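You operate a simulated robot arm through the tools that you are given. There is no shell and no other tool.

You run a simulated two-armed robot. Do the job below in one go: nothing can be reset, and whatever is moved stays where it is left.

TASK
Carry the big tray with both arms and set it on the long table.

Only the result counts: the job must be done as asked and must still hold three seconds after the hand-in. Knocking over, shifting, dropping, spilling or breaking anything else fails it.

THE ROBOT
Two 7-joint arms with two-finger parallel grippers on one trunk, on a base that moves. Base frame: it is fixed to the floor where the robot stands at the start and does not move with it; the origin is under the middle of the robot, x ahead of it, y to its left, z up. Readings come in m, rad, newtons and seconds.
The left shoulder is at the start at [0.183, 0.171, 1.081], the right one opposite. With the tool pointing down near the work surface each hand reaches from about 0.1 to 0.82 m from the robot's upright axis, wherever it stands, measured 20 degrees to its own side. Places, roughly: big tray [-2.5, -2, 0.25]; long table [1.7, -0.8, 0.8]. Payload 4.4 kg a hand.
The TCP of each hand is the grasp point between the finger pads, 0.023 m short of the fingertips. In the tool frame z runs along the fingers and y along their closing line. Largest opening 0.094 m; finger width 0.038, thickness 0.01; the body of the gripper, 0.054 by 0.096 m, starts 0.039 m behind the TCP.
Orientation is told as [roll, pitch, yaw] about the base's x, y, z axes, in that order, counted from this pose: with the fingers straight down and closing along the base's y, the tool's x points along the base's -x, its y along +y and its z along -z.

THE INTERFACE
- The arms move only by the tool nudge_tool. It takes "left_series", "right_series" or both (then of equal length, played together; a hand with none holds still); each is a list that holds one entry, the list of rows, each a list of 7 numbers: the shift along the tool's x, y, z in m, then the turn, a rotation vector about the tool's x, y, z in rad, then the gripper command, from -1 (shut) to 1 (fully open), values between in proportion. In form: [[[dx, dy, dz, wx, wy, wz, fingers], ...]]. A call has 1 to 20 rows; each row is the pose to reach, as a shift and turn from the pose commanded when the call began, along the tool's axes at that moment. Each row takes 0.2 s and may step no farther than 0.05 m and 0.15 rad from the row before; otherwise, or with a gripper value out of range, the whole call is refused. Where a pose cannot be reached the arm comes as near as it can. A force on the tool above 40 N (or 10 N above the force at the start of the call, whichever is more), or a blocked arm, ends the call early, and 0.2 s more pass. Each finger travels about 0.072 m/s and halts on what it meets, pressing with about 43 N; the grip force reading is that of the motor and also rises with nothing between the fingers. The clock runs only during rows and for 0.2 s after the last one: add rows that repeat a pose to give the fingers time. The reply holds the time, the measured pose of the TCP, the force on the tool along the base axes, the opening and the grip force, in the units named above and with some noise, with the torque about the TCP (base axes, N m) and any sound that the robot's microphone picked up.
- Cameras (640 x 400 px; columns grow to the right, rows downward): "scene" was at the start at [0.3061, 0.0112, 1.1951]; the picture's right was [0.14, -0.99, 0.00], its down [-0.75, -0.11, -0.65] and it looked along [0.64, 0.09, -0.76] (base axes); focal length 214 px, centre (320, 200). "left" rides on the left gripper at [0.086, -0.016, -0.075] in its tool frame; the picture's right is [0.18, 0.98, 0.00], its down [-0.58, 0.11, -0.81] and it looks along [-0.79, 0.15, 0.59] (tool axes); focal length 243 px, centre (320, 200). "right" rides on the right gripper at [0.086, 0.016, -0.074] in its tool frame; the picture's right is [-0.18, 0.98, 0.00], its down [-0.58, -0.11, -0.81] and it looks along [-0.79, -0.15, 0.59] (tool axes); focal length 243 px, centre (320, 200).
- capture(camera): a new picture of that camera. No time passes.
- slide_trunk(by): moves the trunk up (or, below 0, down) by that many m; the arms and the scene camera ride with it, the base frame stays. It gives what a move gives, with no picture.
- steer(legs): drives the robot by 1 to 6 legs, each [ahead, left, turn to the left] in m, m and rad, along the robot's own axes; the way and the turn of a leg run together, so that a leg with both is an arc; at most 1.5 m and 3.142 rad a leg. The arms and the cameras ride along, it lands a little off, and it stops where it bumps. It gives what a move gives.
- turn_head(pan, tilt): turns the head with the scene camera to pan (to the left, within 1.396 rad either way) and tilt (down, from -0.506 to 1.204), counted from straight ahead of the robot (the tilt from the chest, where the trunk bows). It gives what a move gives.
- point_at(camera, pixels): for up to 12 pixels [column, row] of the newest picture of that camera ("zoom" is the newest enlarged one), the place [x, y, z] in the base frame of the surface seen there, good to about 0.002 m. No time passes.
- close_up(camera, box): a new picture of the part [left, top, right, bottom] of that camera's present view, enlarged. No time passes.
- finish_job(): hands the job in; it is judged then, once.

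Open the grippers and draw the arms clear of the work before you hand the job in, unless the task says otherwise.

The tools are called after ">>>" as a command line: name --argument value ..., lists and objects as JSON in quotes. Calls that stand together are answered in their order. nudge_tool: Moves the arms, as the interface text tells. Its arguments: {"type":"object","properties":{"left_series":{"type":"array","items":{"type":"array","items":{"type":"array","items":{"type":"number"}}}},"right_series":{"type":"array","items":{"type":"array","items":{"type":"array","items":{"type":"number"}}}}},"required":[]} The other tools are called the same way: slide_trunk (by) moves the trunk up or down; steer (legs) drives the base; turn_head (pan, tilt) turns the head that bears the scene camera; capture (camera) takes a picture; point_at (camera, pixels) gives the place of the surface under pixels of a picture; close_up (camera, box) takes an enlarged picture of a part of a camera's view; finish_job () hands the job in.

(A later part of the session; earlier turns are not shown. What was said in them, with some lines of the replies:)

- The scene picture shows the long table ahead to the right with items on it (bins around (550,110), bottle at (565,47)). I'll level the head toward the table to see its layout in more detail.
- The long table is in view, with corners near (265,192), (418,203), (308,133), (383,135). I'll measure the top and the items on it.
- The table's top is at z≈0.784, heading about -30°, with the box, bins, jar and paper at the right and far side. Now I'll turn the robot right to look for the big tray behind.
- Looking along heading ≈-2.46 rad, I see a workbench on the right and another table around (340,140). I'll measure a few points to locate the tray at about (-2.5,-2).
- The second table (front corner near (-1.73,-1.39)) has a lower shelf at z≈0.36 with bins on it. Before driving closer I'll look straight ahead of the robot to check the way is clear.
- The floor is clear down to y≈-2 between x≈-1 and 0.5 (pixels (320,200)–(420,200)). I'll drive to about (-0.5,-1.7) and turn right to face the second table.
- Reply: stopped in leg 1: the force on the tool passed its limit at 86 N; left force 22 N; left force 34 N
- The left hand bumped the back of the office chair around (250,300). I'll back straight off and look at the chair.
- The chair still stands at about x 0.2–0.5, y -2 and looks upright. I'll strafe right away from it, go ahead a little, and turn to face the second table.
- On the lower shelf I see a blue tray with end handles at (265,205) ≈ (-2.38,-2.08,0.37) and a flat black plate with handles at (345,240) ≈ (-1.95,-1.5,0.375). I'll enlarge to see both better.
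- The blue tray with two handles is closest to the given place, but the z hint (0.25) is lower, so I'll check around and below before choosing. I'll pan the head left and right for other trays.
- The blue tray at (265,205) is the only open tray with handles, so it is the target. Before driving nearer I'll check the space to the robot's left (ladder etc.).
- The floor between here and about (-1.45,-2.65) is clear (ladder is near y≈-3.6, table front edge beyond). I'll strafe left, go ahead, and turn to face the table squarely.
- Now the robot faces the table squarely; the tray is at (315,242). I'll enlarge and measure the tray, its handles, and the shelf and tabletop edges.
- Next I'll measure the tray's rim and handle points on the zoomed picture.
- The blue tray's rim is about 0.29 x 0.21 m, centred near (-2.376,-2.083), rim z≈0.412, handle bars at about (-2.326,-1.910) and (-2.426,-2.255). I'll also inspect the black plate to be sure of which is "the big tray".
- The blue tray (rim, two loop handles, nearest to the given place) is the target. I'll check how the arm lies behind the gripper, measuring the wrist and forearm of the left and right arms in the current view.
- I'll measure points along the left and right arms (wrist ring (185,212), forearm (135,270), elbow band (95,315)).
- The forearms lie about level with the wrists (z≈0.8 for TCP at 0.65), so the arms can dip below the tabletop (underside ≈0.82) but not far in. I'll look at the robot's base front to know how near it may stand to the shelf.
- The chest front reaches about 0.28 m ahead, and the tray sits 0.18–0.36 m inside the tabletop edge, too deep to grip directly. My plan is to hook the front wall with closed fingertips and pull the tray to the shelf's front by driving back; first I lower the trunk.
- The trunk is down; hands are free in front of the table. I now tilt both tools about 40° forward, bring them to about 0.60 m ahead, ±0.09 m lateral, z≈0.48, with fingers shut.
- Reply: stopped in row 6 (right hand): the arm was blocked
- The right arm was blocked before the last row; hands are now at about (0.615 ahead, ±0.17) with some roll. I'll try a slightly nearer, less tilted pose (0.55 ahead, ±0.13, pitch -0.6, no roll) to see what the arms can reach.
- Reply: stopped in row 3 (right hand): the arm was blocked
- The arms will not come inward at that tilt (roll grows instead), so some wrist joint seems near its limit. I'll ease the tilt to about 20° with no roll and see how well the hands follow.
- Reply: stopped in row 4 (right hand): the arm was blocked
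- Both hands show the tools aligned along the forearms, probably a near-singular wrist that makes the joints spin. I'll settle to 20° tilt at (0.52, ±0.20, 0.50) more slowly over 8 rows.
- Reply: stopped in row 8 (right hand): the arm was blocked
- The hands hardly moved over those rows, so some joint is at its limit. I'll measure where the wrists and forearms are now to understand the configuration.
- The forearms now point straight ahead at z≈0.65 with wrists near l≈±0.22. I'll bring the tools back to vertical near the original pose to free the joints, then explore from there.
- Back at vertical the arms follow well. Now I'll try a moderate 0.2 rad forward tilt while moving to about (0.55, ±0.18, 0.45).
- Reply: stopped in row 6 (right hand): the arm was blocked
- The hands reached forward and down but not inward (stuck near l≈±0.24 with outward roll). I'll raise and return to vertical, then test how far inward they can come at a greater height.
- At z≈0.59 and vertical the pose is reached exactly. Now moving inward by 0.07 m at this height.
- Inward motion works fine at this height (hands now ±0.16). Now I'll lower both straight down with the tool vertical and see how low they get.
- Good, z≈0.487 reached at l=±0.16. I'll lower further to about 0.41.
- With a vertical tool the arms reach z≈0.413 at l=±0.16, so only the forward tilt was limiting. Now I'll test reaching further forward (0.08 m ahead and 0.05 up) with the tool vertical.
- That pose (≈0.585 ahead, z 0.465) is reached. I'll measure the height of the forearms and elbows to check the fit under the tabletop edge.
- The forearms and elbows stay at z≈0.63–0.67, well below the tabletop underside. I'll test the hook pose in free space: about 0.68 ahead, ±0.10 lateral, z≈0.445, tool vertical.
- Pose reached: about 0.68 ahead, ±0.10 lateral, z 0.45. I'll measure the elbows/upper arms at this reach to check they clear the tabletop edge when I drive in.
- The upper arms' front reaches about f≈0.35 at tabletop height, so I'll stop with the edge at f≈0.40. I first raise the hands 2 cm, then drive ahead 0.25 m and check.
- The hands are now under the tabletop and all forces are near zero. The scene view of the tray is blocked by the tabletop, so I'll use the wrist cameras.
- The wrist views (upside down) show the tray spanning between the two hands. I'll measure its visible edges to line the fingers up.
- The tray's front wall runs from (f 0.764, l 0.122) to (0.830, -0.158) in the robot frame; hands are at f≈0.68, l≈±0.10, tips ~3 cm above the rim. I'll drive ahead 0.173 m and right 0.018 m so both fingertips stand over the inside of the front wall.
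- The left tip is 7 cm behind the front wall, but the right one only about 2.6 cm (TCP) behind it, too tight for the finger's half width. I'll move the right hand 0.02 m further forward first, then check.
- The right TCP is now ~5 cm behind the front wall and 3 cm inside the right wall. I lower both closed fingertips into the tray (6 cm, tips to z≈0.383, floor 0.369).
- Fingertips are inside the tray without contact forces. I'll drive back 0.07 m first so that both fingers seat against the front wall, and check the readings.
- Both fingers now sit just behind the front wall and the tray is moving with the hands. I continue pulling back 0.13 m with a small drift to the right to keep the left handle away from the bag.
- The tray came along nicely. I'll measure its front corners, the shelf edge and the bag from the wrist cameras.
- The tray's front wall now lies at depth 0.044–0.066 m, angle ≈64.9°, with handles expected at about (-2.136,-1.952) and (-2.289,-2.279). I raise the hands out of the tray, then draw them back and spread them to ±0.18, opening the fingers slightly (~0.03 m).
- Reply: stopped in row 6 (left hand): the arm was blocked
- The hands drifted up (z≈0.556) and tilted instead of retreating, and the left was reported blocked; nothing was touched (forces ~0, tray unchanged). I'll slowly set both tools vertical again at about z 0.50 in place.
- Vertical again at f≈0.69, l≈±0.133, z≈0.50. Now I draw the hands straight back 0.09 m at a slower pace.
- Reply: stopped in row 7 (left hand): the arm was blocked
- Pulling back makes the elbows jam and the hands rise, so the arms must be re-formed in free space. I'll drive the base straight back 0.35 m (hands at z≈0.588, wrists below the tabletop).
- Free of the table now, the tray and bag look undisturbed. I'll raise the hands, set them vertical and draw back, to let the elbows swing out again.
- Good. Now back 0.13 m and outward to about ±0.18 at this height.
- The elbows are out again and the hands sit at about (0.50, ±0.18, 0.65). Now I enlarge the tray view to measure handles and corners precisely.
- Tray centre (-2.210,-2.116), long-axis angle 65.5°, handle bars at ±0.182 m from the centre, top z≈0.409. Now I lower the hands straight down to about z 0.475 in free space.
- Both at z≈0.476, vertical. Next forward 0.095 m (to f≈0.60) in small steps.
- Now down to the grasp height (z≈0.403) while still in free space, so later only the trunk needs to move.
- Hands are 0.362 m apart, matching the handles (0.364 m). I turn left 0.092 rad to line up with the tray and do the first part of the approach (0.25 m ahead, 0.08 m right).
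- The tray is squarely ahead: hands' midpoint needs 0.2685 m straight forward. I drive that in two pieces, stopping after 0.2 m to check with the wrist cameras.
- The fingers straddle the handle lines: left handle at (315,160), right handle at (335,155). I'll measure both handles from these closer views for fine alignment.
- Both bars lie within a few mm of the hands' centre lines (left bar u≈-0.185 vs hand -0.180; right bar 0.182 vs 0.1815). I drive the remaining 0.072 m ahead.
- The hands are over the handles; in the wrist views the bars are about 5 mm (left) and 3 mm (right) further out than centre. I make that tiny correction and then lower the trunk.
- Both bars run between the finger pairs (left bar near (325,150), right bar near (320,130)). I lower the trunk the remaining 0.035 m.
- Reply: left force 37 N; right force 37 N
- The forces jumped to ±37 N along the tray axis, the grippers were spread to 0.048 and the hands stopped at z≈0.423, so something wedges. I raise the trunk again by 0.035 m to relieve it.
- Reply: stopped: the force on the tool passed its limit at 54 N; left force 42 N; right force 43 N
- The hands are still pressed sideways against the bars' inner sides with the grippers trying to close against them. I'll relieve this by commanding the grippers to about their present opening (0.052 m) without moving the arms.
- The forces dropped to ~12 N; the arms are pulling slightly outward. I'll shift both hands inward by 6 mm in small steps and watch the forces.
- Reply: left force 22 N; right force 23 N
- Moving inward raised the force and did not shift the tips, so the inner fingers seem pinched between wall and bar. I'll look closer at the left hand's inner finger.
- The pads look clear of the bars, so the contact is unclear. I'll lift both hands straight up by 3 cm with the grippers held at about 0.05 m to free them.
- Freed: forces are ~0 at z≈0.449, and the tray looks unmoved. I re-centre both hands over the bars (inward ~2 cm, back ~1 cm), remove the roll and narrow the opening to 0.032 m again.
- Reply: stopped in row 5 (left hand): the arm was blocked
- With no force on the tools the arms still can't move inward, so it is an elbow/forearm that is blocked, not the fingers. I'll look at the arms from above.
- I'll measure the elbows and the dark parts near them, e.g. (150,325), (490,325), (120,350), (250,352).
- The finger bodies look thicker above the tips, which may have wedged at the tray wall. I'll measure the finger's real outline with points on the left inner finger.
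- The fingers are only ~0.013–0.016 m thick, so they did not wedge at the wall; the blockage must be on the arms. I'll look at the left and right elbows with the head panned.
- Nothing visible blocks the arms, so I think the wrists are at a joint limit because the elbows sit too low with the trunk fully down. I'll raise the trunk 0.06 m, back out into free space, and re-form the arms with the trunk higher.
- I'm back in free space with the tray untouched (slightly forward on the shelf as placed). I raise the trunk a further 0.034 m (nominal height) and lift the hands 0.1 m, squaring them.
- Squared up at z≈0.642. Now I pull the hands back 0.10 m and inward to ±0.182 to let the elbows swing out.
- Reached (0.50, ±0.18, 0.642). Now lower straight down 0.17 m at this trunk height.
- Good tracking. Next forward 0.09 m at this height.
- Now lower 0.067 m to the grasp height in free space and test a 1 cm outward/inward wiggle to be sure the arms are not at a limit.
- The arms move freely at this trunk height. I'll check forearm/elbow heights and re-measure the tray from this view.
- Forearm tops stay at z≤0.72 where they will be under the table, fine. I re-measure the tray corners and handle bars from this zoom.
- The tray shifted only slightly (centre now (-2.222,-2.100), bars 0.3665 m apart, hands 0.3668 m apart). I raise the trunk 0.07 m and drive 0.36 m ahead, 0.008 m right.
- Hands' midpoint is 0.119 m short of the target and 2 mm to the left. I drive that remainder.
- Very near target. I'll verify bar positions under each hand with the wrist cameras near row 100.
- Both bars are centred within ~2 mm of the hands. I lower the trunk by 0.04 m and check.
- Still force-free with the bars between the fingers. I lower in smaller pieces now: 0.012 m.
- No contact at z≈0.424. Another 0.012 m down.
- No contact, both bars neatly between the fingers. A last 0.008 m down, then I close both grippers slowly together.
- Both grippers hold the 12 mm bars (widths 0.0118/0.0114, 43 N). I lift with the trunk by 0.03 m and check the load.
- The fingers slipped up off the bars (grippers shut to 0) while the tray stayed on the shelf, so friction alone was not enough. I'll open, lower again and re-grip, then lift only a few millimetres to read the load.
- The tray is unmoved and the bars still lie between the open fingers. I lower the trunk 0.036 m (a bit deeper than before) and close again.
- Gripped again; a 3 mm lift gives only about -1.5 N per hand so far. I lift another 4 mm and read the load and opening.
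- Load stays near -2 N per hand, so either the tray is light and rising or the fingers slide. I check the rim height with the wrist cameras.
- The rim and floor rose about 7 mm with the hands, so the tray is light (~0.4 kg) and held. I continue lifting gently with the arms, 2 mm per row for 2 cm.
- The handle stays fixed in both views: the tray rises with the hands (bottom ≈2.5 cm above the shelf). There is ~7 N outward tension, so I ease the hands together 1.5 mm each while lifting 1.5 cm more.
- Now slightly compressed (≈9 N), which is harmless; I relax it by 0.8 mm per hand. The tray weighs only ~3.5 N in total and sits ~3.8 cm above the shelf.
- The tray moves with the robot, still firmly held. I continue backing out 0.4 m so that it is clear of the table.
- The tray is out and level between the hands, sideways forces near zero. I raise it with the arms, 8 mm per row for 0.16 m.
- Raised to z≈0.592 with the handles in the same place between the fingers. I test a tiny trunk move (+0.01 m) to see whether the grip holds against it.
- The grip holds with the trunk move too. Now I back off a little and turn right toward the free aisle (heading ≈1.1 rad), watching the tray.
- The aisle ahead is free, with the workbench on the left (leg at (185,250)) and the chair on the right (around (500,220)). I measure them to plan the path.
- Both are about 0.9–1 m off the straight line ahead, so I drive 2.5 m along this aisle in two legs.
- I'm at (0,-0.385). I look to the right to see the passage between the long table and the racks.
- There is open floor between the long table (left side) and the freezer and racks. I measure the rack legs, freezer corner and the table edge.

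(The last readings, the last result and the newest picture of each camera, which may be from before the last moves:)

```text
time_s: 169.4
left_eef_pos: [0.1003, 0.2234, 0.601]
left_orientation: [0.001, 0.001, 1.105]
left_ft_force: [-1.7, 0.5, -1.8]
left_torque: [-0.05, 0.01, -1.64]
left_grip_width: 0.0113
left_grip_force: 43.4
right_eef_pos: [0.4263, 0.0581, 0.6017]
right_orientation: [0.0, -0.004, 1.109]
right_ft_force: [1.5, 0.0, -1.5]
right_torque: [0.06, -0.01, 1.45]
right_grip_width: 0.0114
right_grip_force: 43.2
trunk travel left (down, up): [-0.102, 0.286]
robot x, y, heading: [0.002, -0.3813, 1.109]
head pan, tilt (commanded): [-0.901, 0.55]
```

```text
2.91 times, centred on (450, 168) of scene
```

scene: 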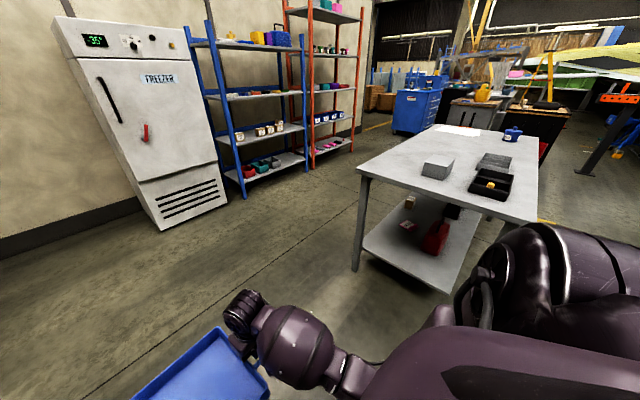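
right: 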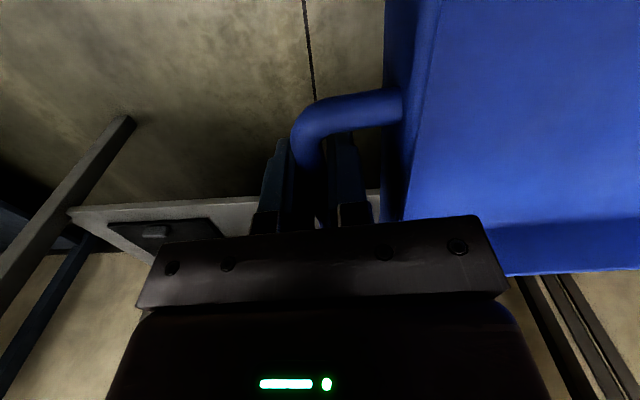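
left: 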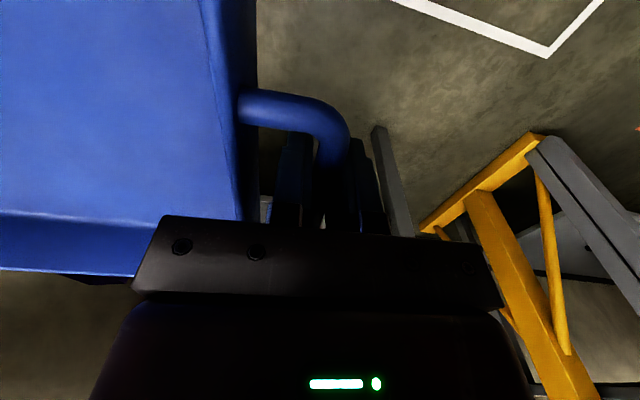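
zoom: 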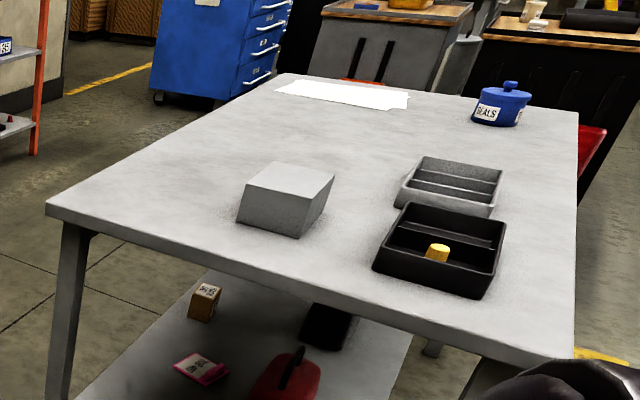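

The aisle is about 1.41 m wide between the table's left edge and the racks. I measure the objects on the table to pick the placing spot.

>>> point_at --camera "zoom" --pixels '[[277, 92], [310, 99], [405, 108], [240, 222], [300, 237], [335, 176], [280, 165], [398, 205], [425, 158], [300, 130], [375, 265], [480, 118]]'

```text
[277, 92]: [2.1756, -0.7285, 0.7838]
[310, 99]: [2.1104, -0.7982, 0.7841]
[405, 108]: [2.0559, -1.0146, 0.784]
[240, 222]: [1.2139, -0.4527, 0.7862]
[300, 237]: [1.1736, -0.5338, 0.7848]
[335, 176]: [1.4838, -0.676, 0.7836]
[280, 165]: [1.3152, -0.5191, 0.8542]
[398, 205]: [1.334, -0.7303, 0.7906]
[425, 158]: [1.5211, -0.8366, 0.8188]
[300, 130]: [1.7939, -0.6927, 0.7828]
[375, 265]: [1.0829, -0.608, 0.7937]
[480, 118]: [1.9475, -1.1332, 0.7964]
```

The free area on the table is about a∈(0.3,1.05) along the left edge and 0.44 m deep; I'll put the tray's centre at a≈0.68, 0.20 m inside the edge. First I raise the trunk in steps with the tray.

>>> slide_trunk --by 0.09

>>> turn_head --pan 0.0 --tilt 0.9

>>> capture --camera "scene"

```text
time_s: 170.7
left_eef_pos: [0.0992, 0.2234, 0.6899]
left_orientation: [0.002, 0.003, 1.106]
left_ft_force: [-2.3, -0.1, -2.6]
left_torque: [-0.08, 0.04, -1.64]
left_grip_width: 0.0118
left_grip_force: 43.2
right_eef_pos: [0.426, 0.0583, 0.6904]
right_orientation: [-0.001, 0.001, 1.108]
right_ft_force: [2.5, -1.0, -2.8]
right_torque: [0.02, 0.0, 1.43]
right_grip_width: 0.0115
right_grip_force: 42.6
trunk travel left (down, up): [-0.192, 0.196]
robot x, y, heading: [-0.002, -0.3855, 1.105]
head pan, tilt (commanded): [-0.901, 0.55]
```

```text
time_s: 171.9
left_eef_pos: [0.0996, 0.2226, 0.6907]
left_orientation: [0.002, 0.0, 1.107]
left_ft_force: [-1.7, -0.3, -1.4]
left_torque: [0.02, -0.02, -1.65]
left_grip_width: 0.0114
left_grip_force: 43.1
right_eef_pos: [0.4272, 0.0599, 0.6922]
right_orientation: [-0.001, -0.004, 1.11]
right_ft_force: [1.4, -0.3, -1.3]
right_torque: [-0.09, 0.05, 1.44]
right_grip_width: 0.0113
right_grip_force: 43.4
trunk travel left (down, up): [-0.192, 0.196]
robot x, y, heading: [0.0005, -0.3836, 1.103]
head pan, tilt (commanded): [0.0, 0.901]
```

```text
taken
```

scene: 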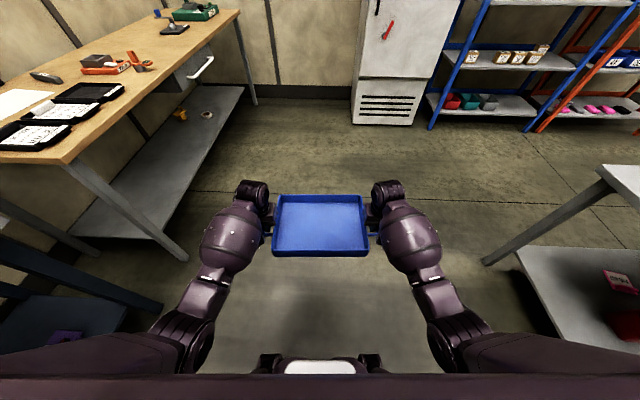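

Held well at z≈0.69. I raise the trunk by another 0.18 m in two steps, and measure the wooden bench's near corner and table leg for the turn.

>>> point_at --camera "scene" --pixels '[[65, 162], [185, 255], [160, 305], [487, 262], [600, 175], [530, 300]]'

>>> slide_trunk --by 0.09

>>> slide_trunk --by 0.09

>>> capture --camera "scene"

```text
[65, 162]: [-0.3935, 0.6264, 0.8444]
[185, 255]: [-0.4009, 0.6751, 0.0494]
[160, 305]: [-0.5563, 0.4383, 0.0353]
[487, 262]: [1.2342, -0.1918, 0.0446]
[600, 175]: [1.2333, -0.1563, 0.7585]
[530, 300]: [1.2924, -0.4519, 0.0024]
```

```text
time_s: 173.2
left_eef_pos: [0.0998, 0.2234, 0.7798]
left_orientation: [0.0, 0.004, 1.107]
left_ft_force: [-2.2, 1.0, -1.2]
left_torque: [-0.06, -0.03, -1.67]
left_grip_width: 0.0113
left_grip_force: 43.0
right_eef_pos: [0.4266, 0.0592, 0.7799]
right_orientation: [-0.001, -0.003, 1.109]
right_ft_force: [3.0, -0.7, -2.0]
right_torque: [-0.03, 0.0, 1.47]
right_grip_width: 0.0112
right_grip_force: 43.2
trunk travel left (down, up): [-0.282, 0.106]
robot x, y, heading: [0.0012, -0.3792, 1.098]
head pan, tilt (commanded): [0.0, 0.901]
```

```text
time_s: 174.4
left_eef_pos: [0.0997, 0.2237, 0.8696]
left_orientation: [0.001, 0.0, 1.107]
left_ft_force: [-2.7, 1.1, -2.2]
left_torque: [-0.11, 0.06, -1.6]
left_grip_width: 0.0116
left_grip_force: 43.2
right_eef_pos: [0.4268, 0.0587, 0.8704]
right_orientation: [-0.001, -0.002, 1.108]
right_ft_force: [2.3, 0.0, -1.8]
right_torque: [0.06, -0.03, 1.42]
right_grip_width: 0.0113
right_grip_force: 42.9
trunk travel left (down, up): [-0.372, 0.016]
robot x, y, heading: [0.0005, -0.3847, 1.107]
head pan, tilt (commanded): [0.0, 0.901]
```

```text
taken
```

scene: 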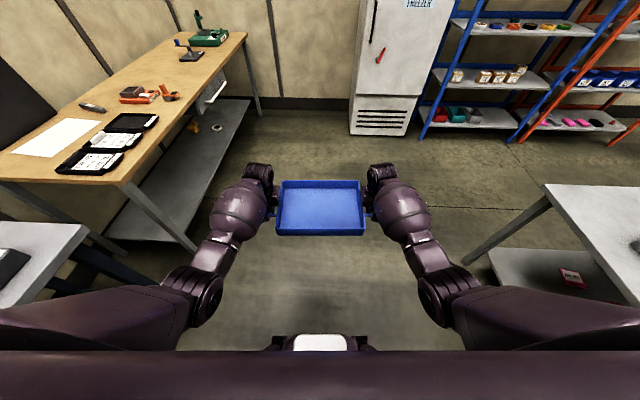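

The tray rides at TCP z≈0.87 (bottom ≈0.836). I turn right in place by 3.198 rad to face the direction I need (heading -2.091), all obstacles being beyond 0.88 m.

>>> steer --legs '[[0, 0, -1.1], [0, 0, -1.1], [0, 0, -0.998]]'

>>> capture --camera "scene"

```text
time_s: 182.8
left_eef_pos: [-0.1153, -0.987, 0.8715]
left_orientation: [0.001, -0.002, -2.06]
left_ft_force: [3.7, -0.6, -1.6]
left_torque: [0.02, 0.02, -1.63]
left_grip_width: 0.0116
left_grip_force: 42.6
right_eef_pos: [-0.4383, -0.8136, 0.8713]
right_orientation: [0.0, -0.004, -2.06]
right_ft_force: [-2.7, 1.3, -1.2]
right_torque: [0.02, -0.02, 1.44]
right_grip_width: 0.0113
right_grip_force: 42.8
trunk travel left (down, up): [-0.372, 0.016]
robot x, y, heading: [-0.0017, -0.3831, -2.062]
head pan, tilt (commanded): [0.0, 0.901]
```

```text
taken
```

scene: 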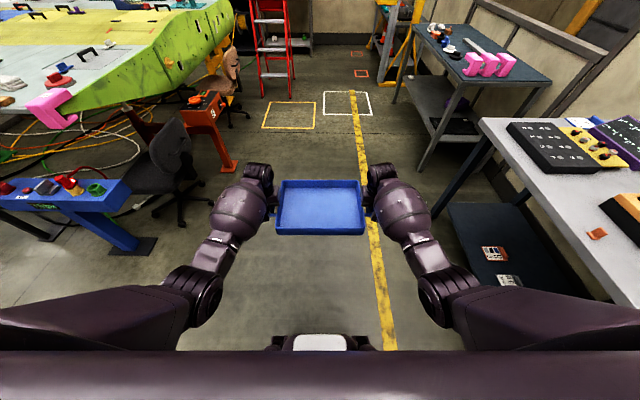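

Heading is -2.062; the way back and to the left (toward (1.15,0.41)) is free by my map. I back up 1.2 m with a small heading correction.

>>> steer --legs '[[0, 0, -0.029], [-1.2, 0, 0]]'

>>> turn_head --pan 0.5 --tilt 0.8

>>> capture --camera "scene"

```text
time_s: 189.2
left_eef_pos: [0.4559, 0.0488, 0.8707]
left_orientation: [0.003, -0.001, -2.089]
left_ft_force: [3.3, -0.9, -2.2]
left_torque: [0.02, 0.01, -1.63]
left_grip_width: 0.0117
left_grip_force: 42.6
right_eef_pos: [0.1379, 0.2308, 0.8722]
right_orientation: [-0.002, -0.003, -2.089]
right_ft_force: [-2.7, 0.8, -2.1]
right_torque: [0.01, -0.07, 1.43]
right_grip_width: 0.0114
right_grip_force: 43.8
trunk travel left (down, up): [-0.372, 0.016]
robot x, y, heading: [0.59, 0.6478, -2.091]
head pan, tilt (commanded): [0.0, 0.901]
```

```text
time_s: 190.1
left_eef_pos: [0.4565, 0.0465, 0.8721]
left_orientation: [0.002, 0.0, -2.091]
left_ft_force: [1.6, -0.1, -1.9]
left_torque: [0.03, 0.01, -1.66]
left_grip_width: 0.0114
left_grip_force: 43.5
right_eef_pos: [0.1378, 0.2303, 0.872]
right_orientation: [-0.002, -0.003, -2.09]
right_ft_force: [-2.0, 1.0, -2.3]
right_torque: [0.04, -0.04, 1.41]
right_grip_width: 0.0113
right_grip_force: 42.8
trunk travel left (down, up): [-0.372, 0.016]
robot x, y, heading: [0.5904, 0.6489, -2.095]
head pan, tilt (commanded): [0.499, 0.799]
```

```text
taken
```

scene: 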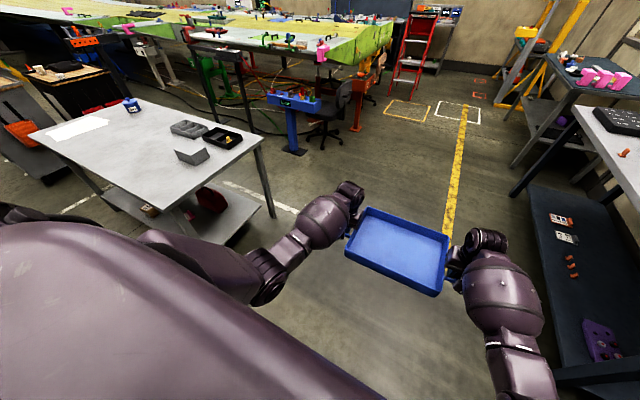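

In the table frame I'm at a≈-0.96, b≈0.38. I back up 0.2 m for clearance, then strafe left 0.8 m along the table's side.

>>> steer --legs '[[-0.2, 0, 0], [0, 0.8, 0]]'

>>> turn_head --pan 0.3 --tilt 0.85

>>> capture --camera "scene"

```text
time_s: 198.8
left_eef_pos: [1.2491, -0.1816, 0.8718]
left_orientation: [-0.001, 0.001, -2.094]
left_ft_force: [1.2, -0.5, -1.3]
left_torque: [0.03, 0.01, -1.64]
left_grip_width: 0.0115
left_grip_force: 43.0
right_eef_pos: [0.9321, 0.0048, 0.8721]
right_orientation: [-0.001, -0.003, -2.093]
right_ft_force: [-2.2, 1.4, -3.1]
right_torque: [0.02, -0.02, 1.41]
right_grip_width: 0.0114
right_grip_force: 43.0
trunk travel left (down, up): [-0.372, 0.016]
robot x, y, heading: [1.3862, 0.4213, -2.099]
head pan, tilt (commanded): [0.499, 0.799]
```

```text
time_s: 199.5
left_eef_pos: [1.2485, -0.1805, 0.8714]
left_orientation: [0.001, 0.001, -2.096]
left_ft_force: [2.1, -0.3, -1.4]
left_torque: [0.06, -0.04, -1.61]
left_grip_width: 0.0116
left_grip_force: 42.9
right_eef_pos: [0.9319, 0.0021, 0.8699]
right_orientation: [-0.002, -0.005, -2.094]
right_ft_force: [-1.6, 1.0, -2.7]
right_torque: [0.04, -0.01, 1.41]
right_grip_width: 0.0116
right_grip_force: 43.0
trunk travel left (down, up): [-0.372, 0.016]
robot x, y, heading: [1.3899, 0.4164, -2.099]
head pan, tilt (commanded): [0.3, 0.85]
```

```text
taken
```

scene: 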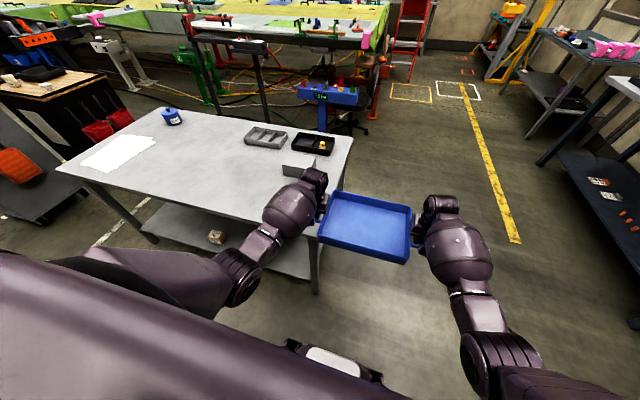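

At a≈-0.15, b≈0.58, the left hand is just above the table's near-left corner with clearance. I strafe left another 0.83 m.

>>> steer --legs '[[0, 0.42, 0], [0, 0.41, 0]]'

>>> turn_head --pan 0.0 --tilt 0.9

>>> capture --camera "scene"

```text
time_s: 207.5
left_eef_pos: [1.9695, -0.5949, 0.8707]
left_orientation: [0.003, 0.0, -2.092]
left_ft_force: [1.9, -0.6, -2.1]
left_torque: [0.03, -0.02, -1.61]
left_grip_width: 0.0116
left_grip_force: 43.4
right_eef_pos: [1.6517, -0.4122, 0.8714]
right_orientation: [-0.003, -0.004, -2.09]
right_ft_force: [-1.5, -0.9, -2.8]
right_torque: [-0.01, -0.03, 1.38]
right_grip_width: 0.0117
right_grip_force: 43.2
trunk travel left (down, up): [-0.372, 0.016]
robot x, y, heading: [2.1037, 0.0028, -2.096]
head pan, tilt (commanded): [0.3, 0.85]
```

```text
time_s: 208.3
left_eef_pos: [1.9685, -0.596, 0.8717]
left_orientation: [0.001, 0.001, -2.093]
left_ft_force: [2.3, -0.3, -2.4]
left_torque: [0.01, 0.0, -1.59]
left_grip_width: 0.0116
left_grip_force: 42.5
right_eef_pos: [1.6524, -0.4131, 0.8725]
right_orientation: [-0.002, -0.002, -2.09]
right_ft_force: [-1.7, -0.5, -2.5]
right_torque: [0.0, -0.03, 1.39]
right_grip_width: 0.0118
right_grip_force: 43.1
trunk travel left (down, up): [-0.372, 0.016]
robot x, y, heading: [2.1044, 0.0006, -2.093]
head pan, tilt (commanded): [0.0, 0.901]
```

```text
taken
```

scene: 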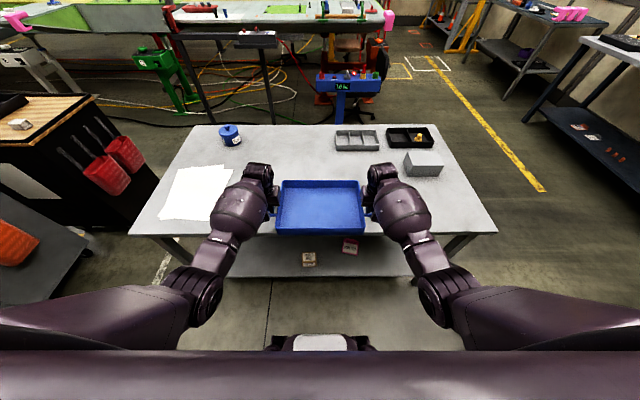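

The tray hangs over the table's left edge at a≈0.68. The space further in is free, so I drive ahead 0.17 m.

>>> steer --legs '[[0.17, 0, 0]]'

>>> capture --camera "scene"

>>> capture --camera "left"

>>> capture --camera "right"

```text
time_s: 209.7
left_eef_pos: [1.8848, -0.7422, 0.871]
left_orientation: [0.002, 0.002, -2.094]
left_ft_force: [2.1, -0.9, -2.0]
left_torque: [0.04, -0.02, -1.58]
left_grip_width: 0.0114
left_grip_force: 42.4
right_eef_pos: [1.5674, -0.557, 0.8708]
right_orientation: [-0.002, -0.002, -2.09]
right_ft_force: [-1.6, -0.1, -0.9]
right_torque: [0.08, -0.08, 1.36]
right_grip_width: 0.0115
right_grip_force: 42.9
trunk travel left (down, up): [-0.372, 0.016]
robot x, y, heading: [2.0168, -0.142, -2.087]
head pan, tilt (commanded): [0.0, 0.901]
```

```text
taken
```

scene: 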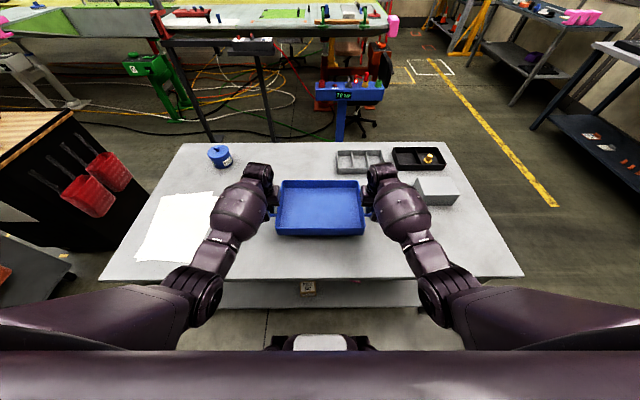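

```text
taken
```

left: 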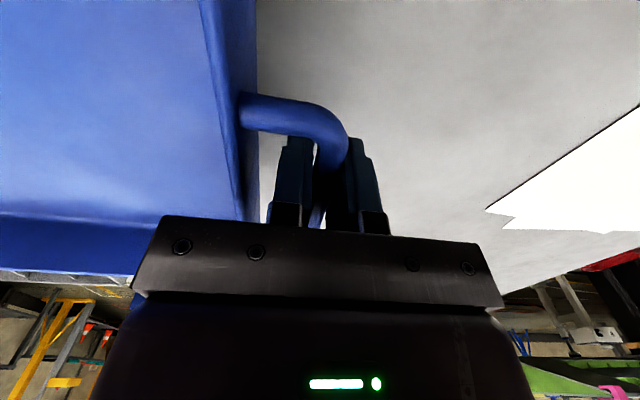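

```text
taken
```

right: 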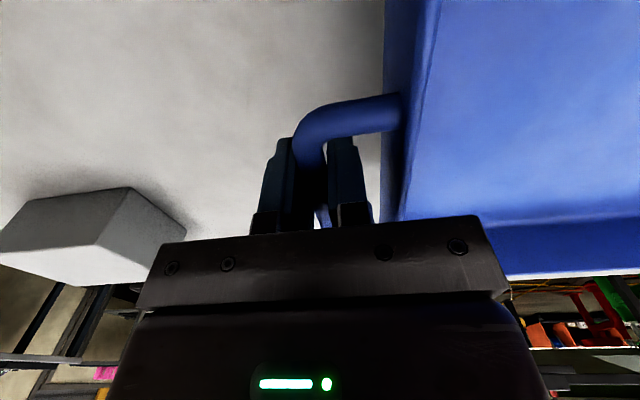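

The tray is over the free area (centre a≈0.675, 0.18 m inside the edge), far from the box, bins and paper. I check the tray's rim height before lowering.

>>> point_at --camera "scene" --pixels '[[285, 182], [357, 182], [279, 229], [362, 229], [320, 205], [320, 262]]'

>>> slide_trunk --by -0.04

```text
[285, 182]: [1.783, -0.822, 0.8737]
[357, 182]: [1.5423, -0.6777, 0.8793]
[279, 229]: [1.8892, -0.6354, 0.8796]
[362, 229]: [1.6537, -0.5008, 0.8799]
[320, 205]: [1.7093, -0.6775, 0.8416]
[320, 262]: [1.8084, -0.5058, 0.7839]
```

```text
time_s: 210.6
left_eef_pos: [1.8859, -0.7405, 0.8316]
left_orientation: [0.002, 0.001, -2.096]
left_ft_force: [1.3, -0.1, -2.4]
left_torque: [0.01, -0.01, -1.55]
left_grip_width: 0.0115
left_grip_force: 43.3
right_eef_pos: [1.5669, -0.558, 0.8315]
right_orientation: [-0.002, -0.003, -2.088]
right_ft_force: [-2.2, 0.5, -1.0]
right_torque: [0.0, -0.01, 1.34]
right_grip_width: 0.0113
right_grip_force: 43.0
trunk travel left (down, up): [-0.332, 0.056]
robot x, y, heading: [2.0133, -0.1427, -2.09]
head pan, tilt (commanded): [0.0, 0.901]
```

The tray's bottom is about 0.012 m above the tabletop now. I lower 0.008 m with the trunk, then the last bit gently with the arms watching the force.

>>> slide_trunk --by -0.008

>>> nudge_tool --left_series '[[[0, 0, 0.001, 0, 0, 0, -1], [0, 0, 0.002, 0, 0, 0, -1], [0, 0, 0.002, 0, 0, 0, -1]]]' --right_series '[[[0, 0, 0.001, 0, 0, 0, -1], [0, 0, 0.002, 0, 0, 0, -1], [0, 0, 0.002, 0, 0, 0, -1]]]'

```text
time_s: 211.1
left_eef_pos: [1.8844, -0.7416, 0.8235]
left_orientation: [0.003, 0.0, -2.091]
left_ft_force: [2.0, -0.2, -1.6]
left_torque: [-0.04, 0.03, -1.53]
left_grip_width: 0.0116
left_grip_force: 43.0
right_eef_pos: [1.5673, -0.5578, 0.8253]
right_orientation: [-0.002, -0.003, -2.092]
right_ft_force: [-2.2, 0.8, -1.7]
right_torque: [0.1, -0.04, 1.37]
right_grip_width: 0.0117
right_grip_force: 42.9
trunk travel left (down, up): [-0.324, 0.064]
robot x, y, heading: [2.02, -0.1415, -2.093]
head pan, tilt (commanded): [0.0, 0.901]
```

```text
time_s: 211.9
left_eef_pos: [1.8845, -0.7409, 0.8212]
left_orientation: [0.001, 0.0, -2.094]
left_ft_force: [0.3, 0.0, -1.8]
left_torque: [0.1, -0.06, -1.5]
left_grip_width: 0.0114
left_grip_force: 42.9
right_eef_pos: [1.5671, -0.5577, 0.8213]
right_orientation: [-0.002, -0.004, -2.09]
right_ft_force: [-0.6, 0.5, -2.0]
right_torque: [-0.02, 0.0, 1.39]
right_grip_width: 0.0113
right_grip_force: 42.6
trunk travel left (down, up): [-0.324, 0.064]
robot x, y, heading: [2.0205, -0.1389, -2.097]
head pan, tilt (commanded): [0.0, 0.901]
```

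Still hanging (about -2 N each). I lower another 4 mm slowly.

>>> nudge_tool --left_series '[[[0, 0, 0.001, 0, 0, 0, -1], [0, 0, 0.002, 0, 0, 0, -1], [0, 0, 0.003, 0, 0, 0, -1], [0, 0, 0.003, 0, 0, 0, -1]]]' --right_series '[[[0, 0, 0.001, 0, 0, 0, -1], [0, 0, 0.002, 0, 0, 0, -1], [0, 0, 0.003, 0, 0, 0, -1], [0, 0, 0.003, 0, 0, 0, -1]]]'

```text
time_s: 212.9
left_eef_pos: [1.8849, -0.7411, 0.8181]
left_orientation: [0.001, -0.002, -2.092]
left_ft_force: [2.7, -0.8, 1.4]
left_torque: [-0.09, 0.08, -1.54]
left_grip_width: 0.0116
left_grip_force: 43.2
right_eef_pos: [1.5684, -0.5587, 0.8197]
right_orientation: [-0.001, -0.001, -2.09]
right_ft_force: [-3.7, 1.9, -0.3]
right_torque: [-0.31, 0.17, 1.41]
right_grip_width: 0.0116
right_grip_force: 43.0
trunk travel left (down, up): [-0.324, 0.064]
robot x, y, heading: [2.0173, -0.1418, -2.094]
head pan, tilt (commanded): [0.0, 0.901]
```

Contact is beginning (left +1.4 N). I lower 1 mm more to seat it and then open both grippers slowly to only 0.032 m so that the inner fingers don't touch the tray wall.

>>> nudge_tool --left_series '[[[0, 0, 0.0005, 0, 0, 0, -1], [0, 0, 0.0005, 0, 0, 0, -1]]]' --right_series '[[[0, 0, 0.001, 0, 0, 0, -1], [0, 0, 0.001, 0, 0, 0, -1]]]'

>>> nudge_tool --left_series '[[[0, 0, 0, 0, 0, 0, -0.8], [0, 0, 0, 0, 0, 0, -0.7], [0, 0, 0, 0, 0, 0, -0.6], [0, 0, 0, 0, 0, 0, -0.5], [0, 0, 0, 0, 0, 0, -0.4], [0, 0, 0, 0, 0, 0, -0.34], [0, 0, 0, 0, 0, 0, -0.34]]]' --right_series '[[[0, 0, 0, 0, 0, 0, -0.8], [0, 0, 0, 0, 0, 0, -0.7], [0, 0, 0, 0, 0, 0, -0.6], [0, 0, 0, 0, 0, 0, -0.5], [0, 0, 0, 0, 0, 0, -0.4], [0, 0, 0, 0, 0, 0, -0.34], [0, 0, 0, 0, 0, 0, -0.34]]]'

>>> capture --camera "left"

>>> capture --camera "right"

>>> capture --camera "scene"

```text
time_s: 213.5
left_eef_pos: [1.8857, -0.7415, 0.8183]
left_orientation: [0.001, -0.003, -2.092]
left_ft_force: [4.1, -3.5, 3.9]
left_torque: [-0.72, 0.49, -1.5]
left_grip_width: 0.0113
left_grip_force: 42.7
right_eef_pos: [1.5669, -0.5586, 0.8187]
right_orientation: [-0.003, -0.005, -2.091]
right_ft_force: [-4.3, 2.7, 6.6]
right_torque: [-0.53, 0.25, 1.43]
right_grip_width: 0.0114
right_grip_force: 43.4
trunk travel left (down, up): [-0.324, 0.064]
robot x, y, heading: [2.0202, -0.1422, -2.094]
head pan, tilt (commanded): [0.0, 0.901]
```

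```text
time_s: 215.1
left_eef_pos: [1.8853, -0.7406, 0.8175]
left_orientation: [0.001, 0.0, -2.091]
left_ft_force: [-0.8, -0.3, 0.1]
left_torque: [0.01, 0.0, -0.01]
left_grip_width: 0.0308
left_grip_force: 0.0
right_eef_pos: [1.5677, -0.5574, 0.8169]
right_orientation: [-0.002, -0.003, -2.092]
right_ft_force: [-0.2, -0.9, 0.0]
right_torque: [0.0, 0.0, -0.01]
right_grip_width: 0.0311
right_grip_force: 0.2
trunk travel left (down, up): [-0.324, 0.064]
robot x, y, heading: [2.0207, -0.1374, -2.09]
head pan, tilt (commanded): [0.0, 0.901]
```

```text
taken
```

left: 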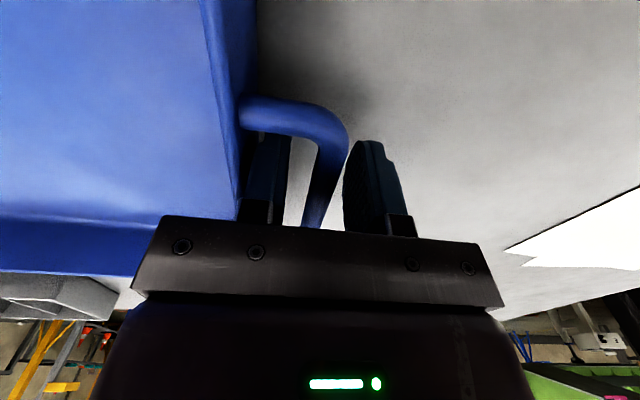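

```text
taken
```

right: 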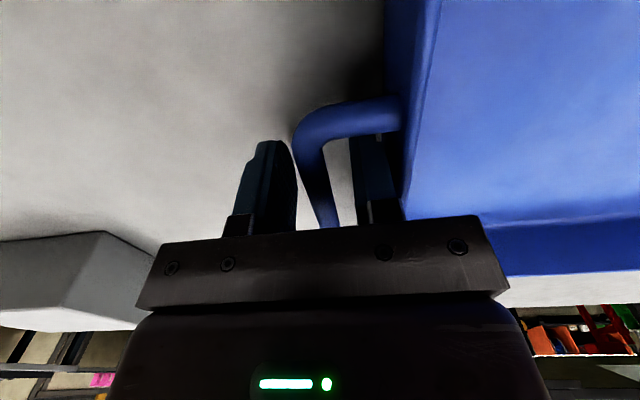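

```text
taken
```

scene: 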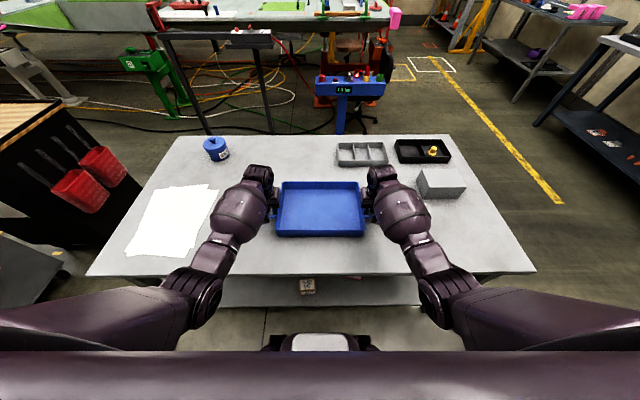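

The tray rests on the table and both hands are force-free with fingers clear of the bars. I raise the trunk 0.06 m to lift the fingers straight out of the handles.

>>> slide_trunk --by 0.03

>>> slide_trunk --by 0.03

>>> capture --camera "left"

>>> capture --camera "right"

>>> capture --camera "scene"

```text
time_s: 215.9
left_eef_pos: [1.8842, -0.7422, 0.8487]
left_orientation: [0.002, 0.002, -2.09]
left_ft_force: [0.7, -0.1, -0.7]
left_torque: [-0.03, -0.02, -0.01]
left_grip_width: 0.0311
left_grip_force: 0.1
right_eef_pos: [1.5677, -0.5575, 0.8481]
right_orientation: [-0.002, -0.002, -2.09]
right_ft_force: [0.1, 0.3, -0.6]
right_torque: [0.0, 0.04, 0.02]
right_grip_width: 0.0311
right_grip_force: 0.0
trunk travel left (down, up): [-0.354, 0.034]
robot x, y, heading: [2.0187, -0.1412, -2.096]
head pan, tilt (commanded): [0.0, 0.901]
```

```text
time_s: 216.6
left_eef_pos: [1.8849, -0.7411, 0.8793]
left_orientation: [0.001, -0.001, -2.091]
left_ft_force: [0.2, 0.8, 0.4]
left_torque: [0.02, 0.04, 0.01]
left_grip_width: 0.0311
left_grip_force: 0.0
right_eef_pos: [1.5684, -0.5579, 0.878]
right_orientation: [0.0, -0.002, -2.092]
right_ft_force: [-1.1, 0.4, 0.1]
right_torque: [0.03, 0.0, -0.04]
right_grip_width: 0.0311
right_grip_force: 0.0
trunk travel left (down, up): [-0.384, 0.004]
robot x, y, heading: [2.0172, -0.1398, -2.092]
head pan, tilt (commanded): [0.0, 0.901]
```

```text
taken
```

left: 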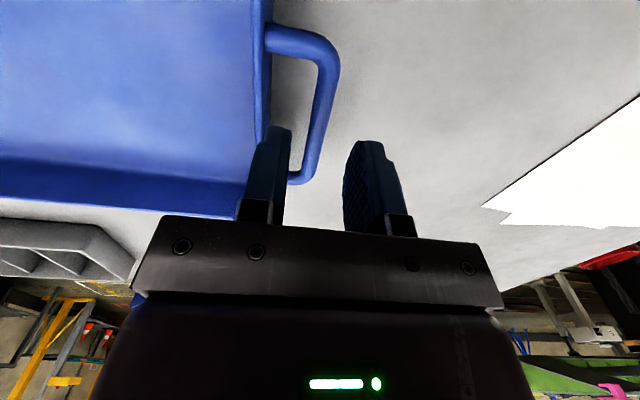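

```text
taken
```

right: 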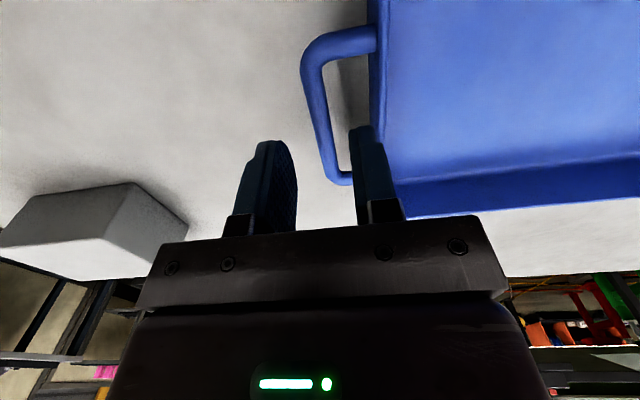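

```text
taken
```

scene: 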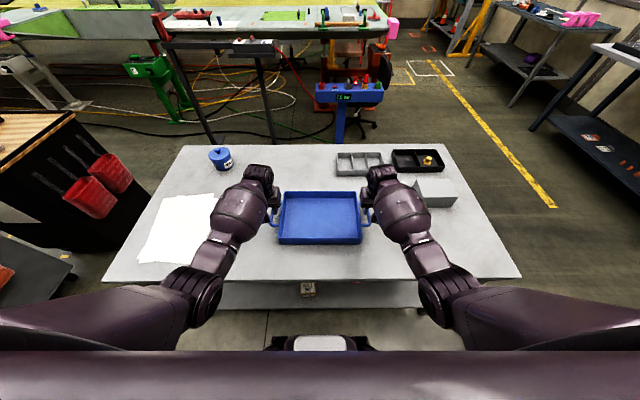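

The fingers are above the handles (tips ≈0.856, rim 0.833) and the tray stayed in place. I raise the hands 3 cm more, then back away 0.35 m.

>>> nudge_tool --left_series '[[[0, 0, -0.01, 0, 0, 0, -0.34], [0, 0, -0.02, 0, 0, 0, -0.34], [0, 0, -0.03, 0, 0, 0, -0.34], [0, 0, -0.03, 0, 0, 0, -0.34]]]' --right_series '[[[0, 0, -0.01, 0, 0, 0, -0.34], [0, 0, -0.02, 0, 0, 0, -0.34], [0, 0, -0.03, 0, 0, 0, -0.34], [0, 0, -0.03, 0, 0, 0, -0.34]]]'

>>> steer --legs '[[-0.38, 0, 0]]'

>>> capture --camera "scene"

```text
time_s: 217.6
left_eef_pos: [1.8852, -0.7409, 0.9079]
left_orientation: [0.002, 0.0, -2.093]
left_ft_force: [0.0, 0.0, 0.0]
left_torque: [-0.04, 0.0, 0.0]
left_grip_width: 0.031
left_grip_force: 0.0
right_eef_pos: [1.5675, -0.5585, 0.908]
right_orientation: [-0.003, -0.003, -2.092]
right_ft_force: [0.2, -0.1, 1.3]
right_torque: [0.02, -0.04, 0.01]
right_grip_width: 0.0309
right_grip_force: 0.1
trunk travel left (down, up): [-0.384, 0.004]
robot x, y, heading: [2.0205, -0.1442, -2.094]
head pan, tilt (commanded): [0.0, 0.901]
```

```text
time_s: 220.0
left_eef_pos: [2.0741, -0.4124, 0.9082]
left_orientation: [0.002, -0.001, -2.096]
left_ft_force: [-0.9, -0.3, 1.1]
left_torque: [-0.03, -0.03, -0.02]
left_grip_width: 0.0308
left_grip_force: 0.0
right_eef_pos: [1.7564, -0.2299, 0.9085]
right_orientation: [-0.001, -0.003, -2.09]
right_ft_force: [0.4, 0.4, 0.5]
right_torque: [-0.03, -0.01, -0.01]
right_grip_width: 0.0308
right_grip_force: 0.0
trunk travel left (down, up): [-0.384, 0.004]
robot x, y, heading: [2.2083, 0.1817, -2.091]
head pan, tilt (commanded): [0.0, 0.901]
```

```text
taken
```

scene: 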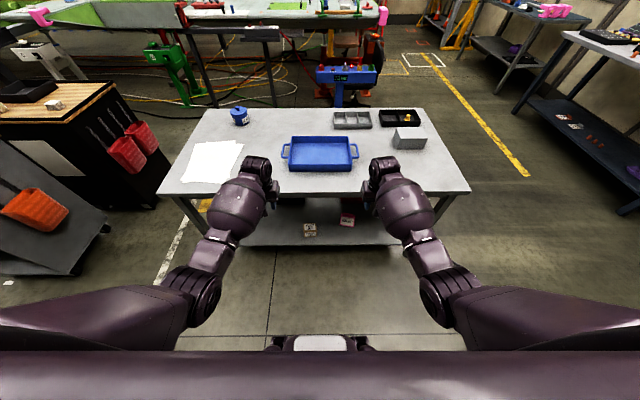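

The tray stands on the long table at (320,153), all other items in place, and the hands are clear of the table. I open the grippers fully and verify the tray's position and level.

>>> nudge_tool --left_series '[[[0, 0, 0, 0, 0, 0, 0.3], [0, 0, 0, 0, 0, 0, 1], [0, 0, 0, 0, 0, 0, 1], [0, 0, 0, 0, 0, 0, 1], [0, 0, 0, 0, 0, 0, 1]]]' --right_series '[[[0, 0, 0, 0, 0, 0, 0.3], [0, 0, 0, 0, 0, 0, 1], [0, 0, 0, 0, 0, 0, 1], [0, 0, 0, 0, 0, 0, 1], [0, 0, 0, 0, 0, 0, 1]]]'

>>> close_up --camera "scene" --box '[160, 90, 480, 290]'

>>> point_at --camera "zoom" --pixels '[[265, 95], [385, 95], [260, 155], [390, 155], [325, 125], [325, 180], [470, 95], [100, 140]]'

```text
time_s: 221.2
left_eef_pos: [2.0739, -0.4126, 0.9067]
left_orientation: [0.001, -0.001, -2.096]
left_ft_force: [0.1, 0.5, -0.5]
left_torque: [0.0, -0.01, -0.03]
left_grip_width: 0.0937
left_grip_force: 0.1
right_eef_pos: [1.756, -0.2302, 0.9076]
right_orientation: [-0.002, -0.003, -2.091]
right_ft_force: [0.7, 0.5, -0.2]
right_torque: [0.0, 0.01, 0.01]
right_grip_width: 0.0938
right_grip_force: 0.1
trunk travel left (down, up): [-0.384, 0.004]
robot x, y, heading: [2.2084, 0.1868, -2.096]
head pan, tilt (commanded): [0.0, 0.901]
```

```text
2.00 times, centred on (320, 190) of scene
```

zoom: 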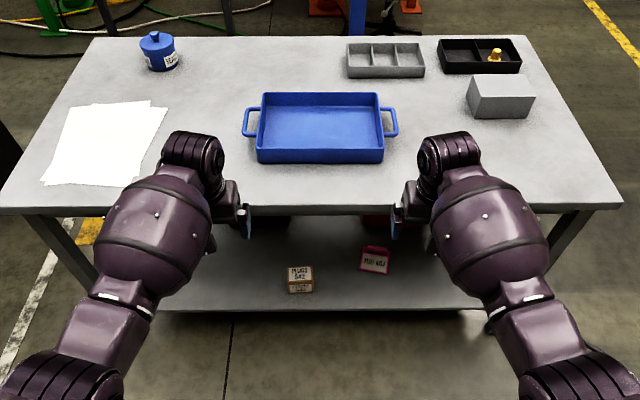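

```text
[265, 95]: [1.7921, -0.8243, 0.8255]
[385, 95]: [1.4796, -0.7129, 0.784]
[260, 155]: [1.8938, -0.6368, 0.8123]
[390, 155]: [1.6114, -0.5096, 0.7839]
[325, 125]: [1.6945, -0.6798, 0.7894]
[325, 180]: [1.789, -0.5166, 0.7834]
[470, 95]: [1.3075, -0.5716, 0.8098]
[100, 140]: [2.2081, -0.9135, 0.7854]
```

The tray lies flat on the long table (inside floor z≈0.789 on the 0.784 top). Everything else on the table is untouched, the grippers are open and the arms are clear, so I hand the job in.

>>> finish_job

```text
The job is handed in.
```

I carried the blue two-handled tray with both arms and set it flat on the long table, then handed the job in. I took it to be the "big tray" because it was the closest match to the place you gave. A flat black plate with two grips lay on the same shelf, but farther away.

- **Final state:** the tray's floor sits at z ≈ 0.789 m on the 0.784 m tabletop. It is in the free area along one long side, and nothing else on the table was touched. The grippers are open and the arms are clear of the table.
- **Chair bump:** early on, while driving towards the tray, the left hand hit the back of the office chair near (0.28, -1.8) with about 86 N, and I backed off. The chair was still standing, and later views suggest it moved little if at all. I had no measurement from before the bump, so I can't rule out a small shift.
- **On the shelf:** I had to pull the tray forward before I could grip it. The first grip slipped, with the tray still resting on the shelf, and the second held all the way. The bag and bin beside the tray showed no sign of being moved.
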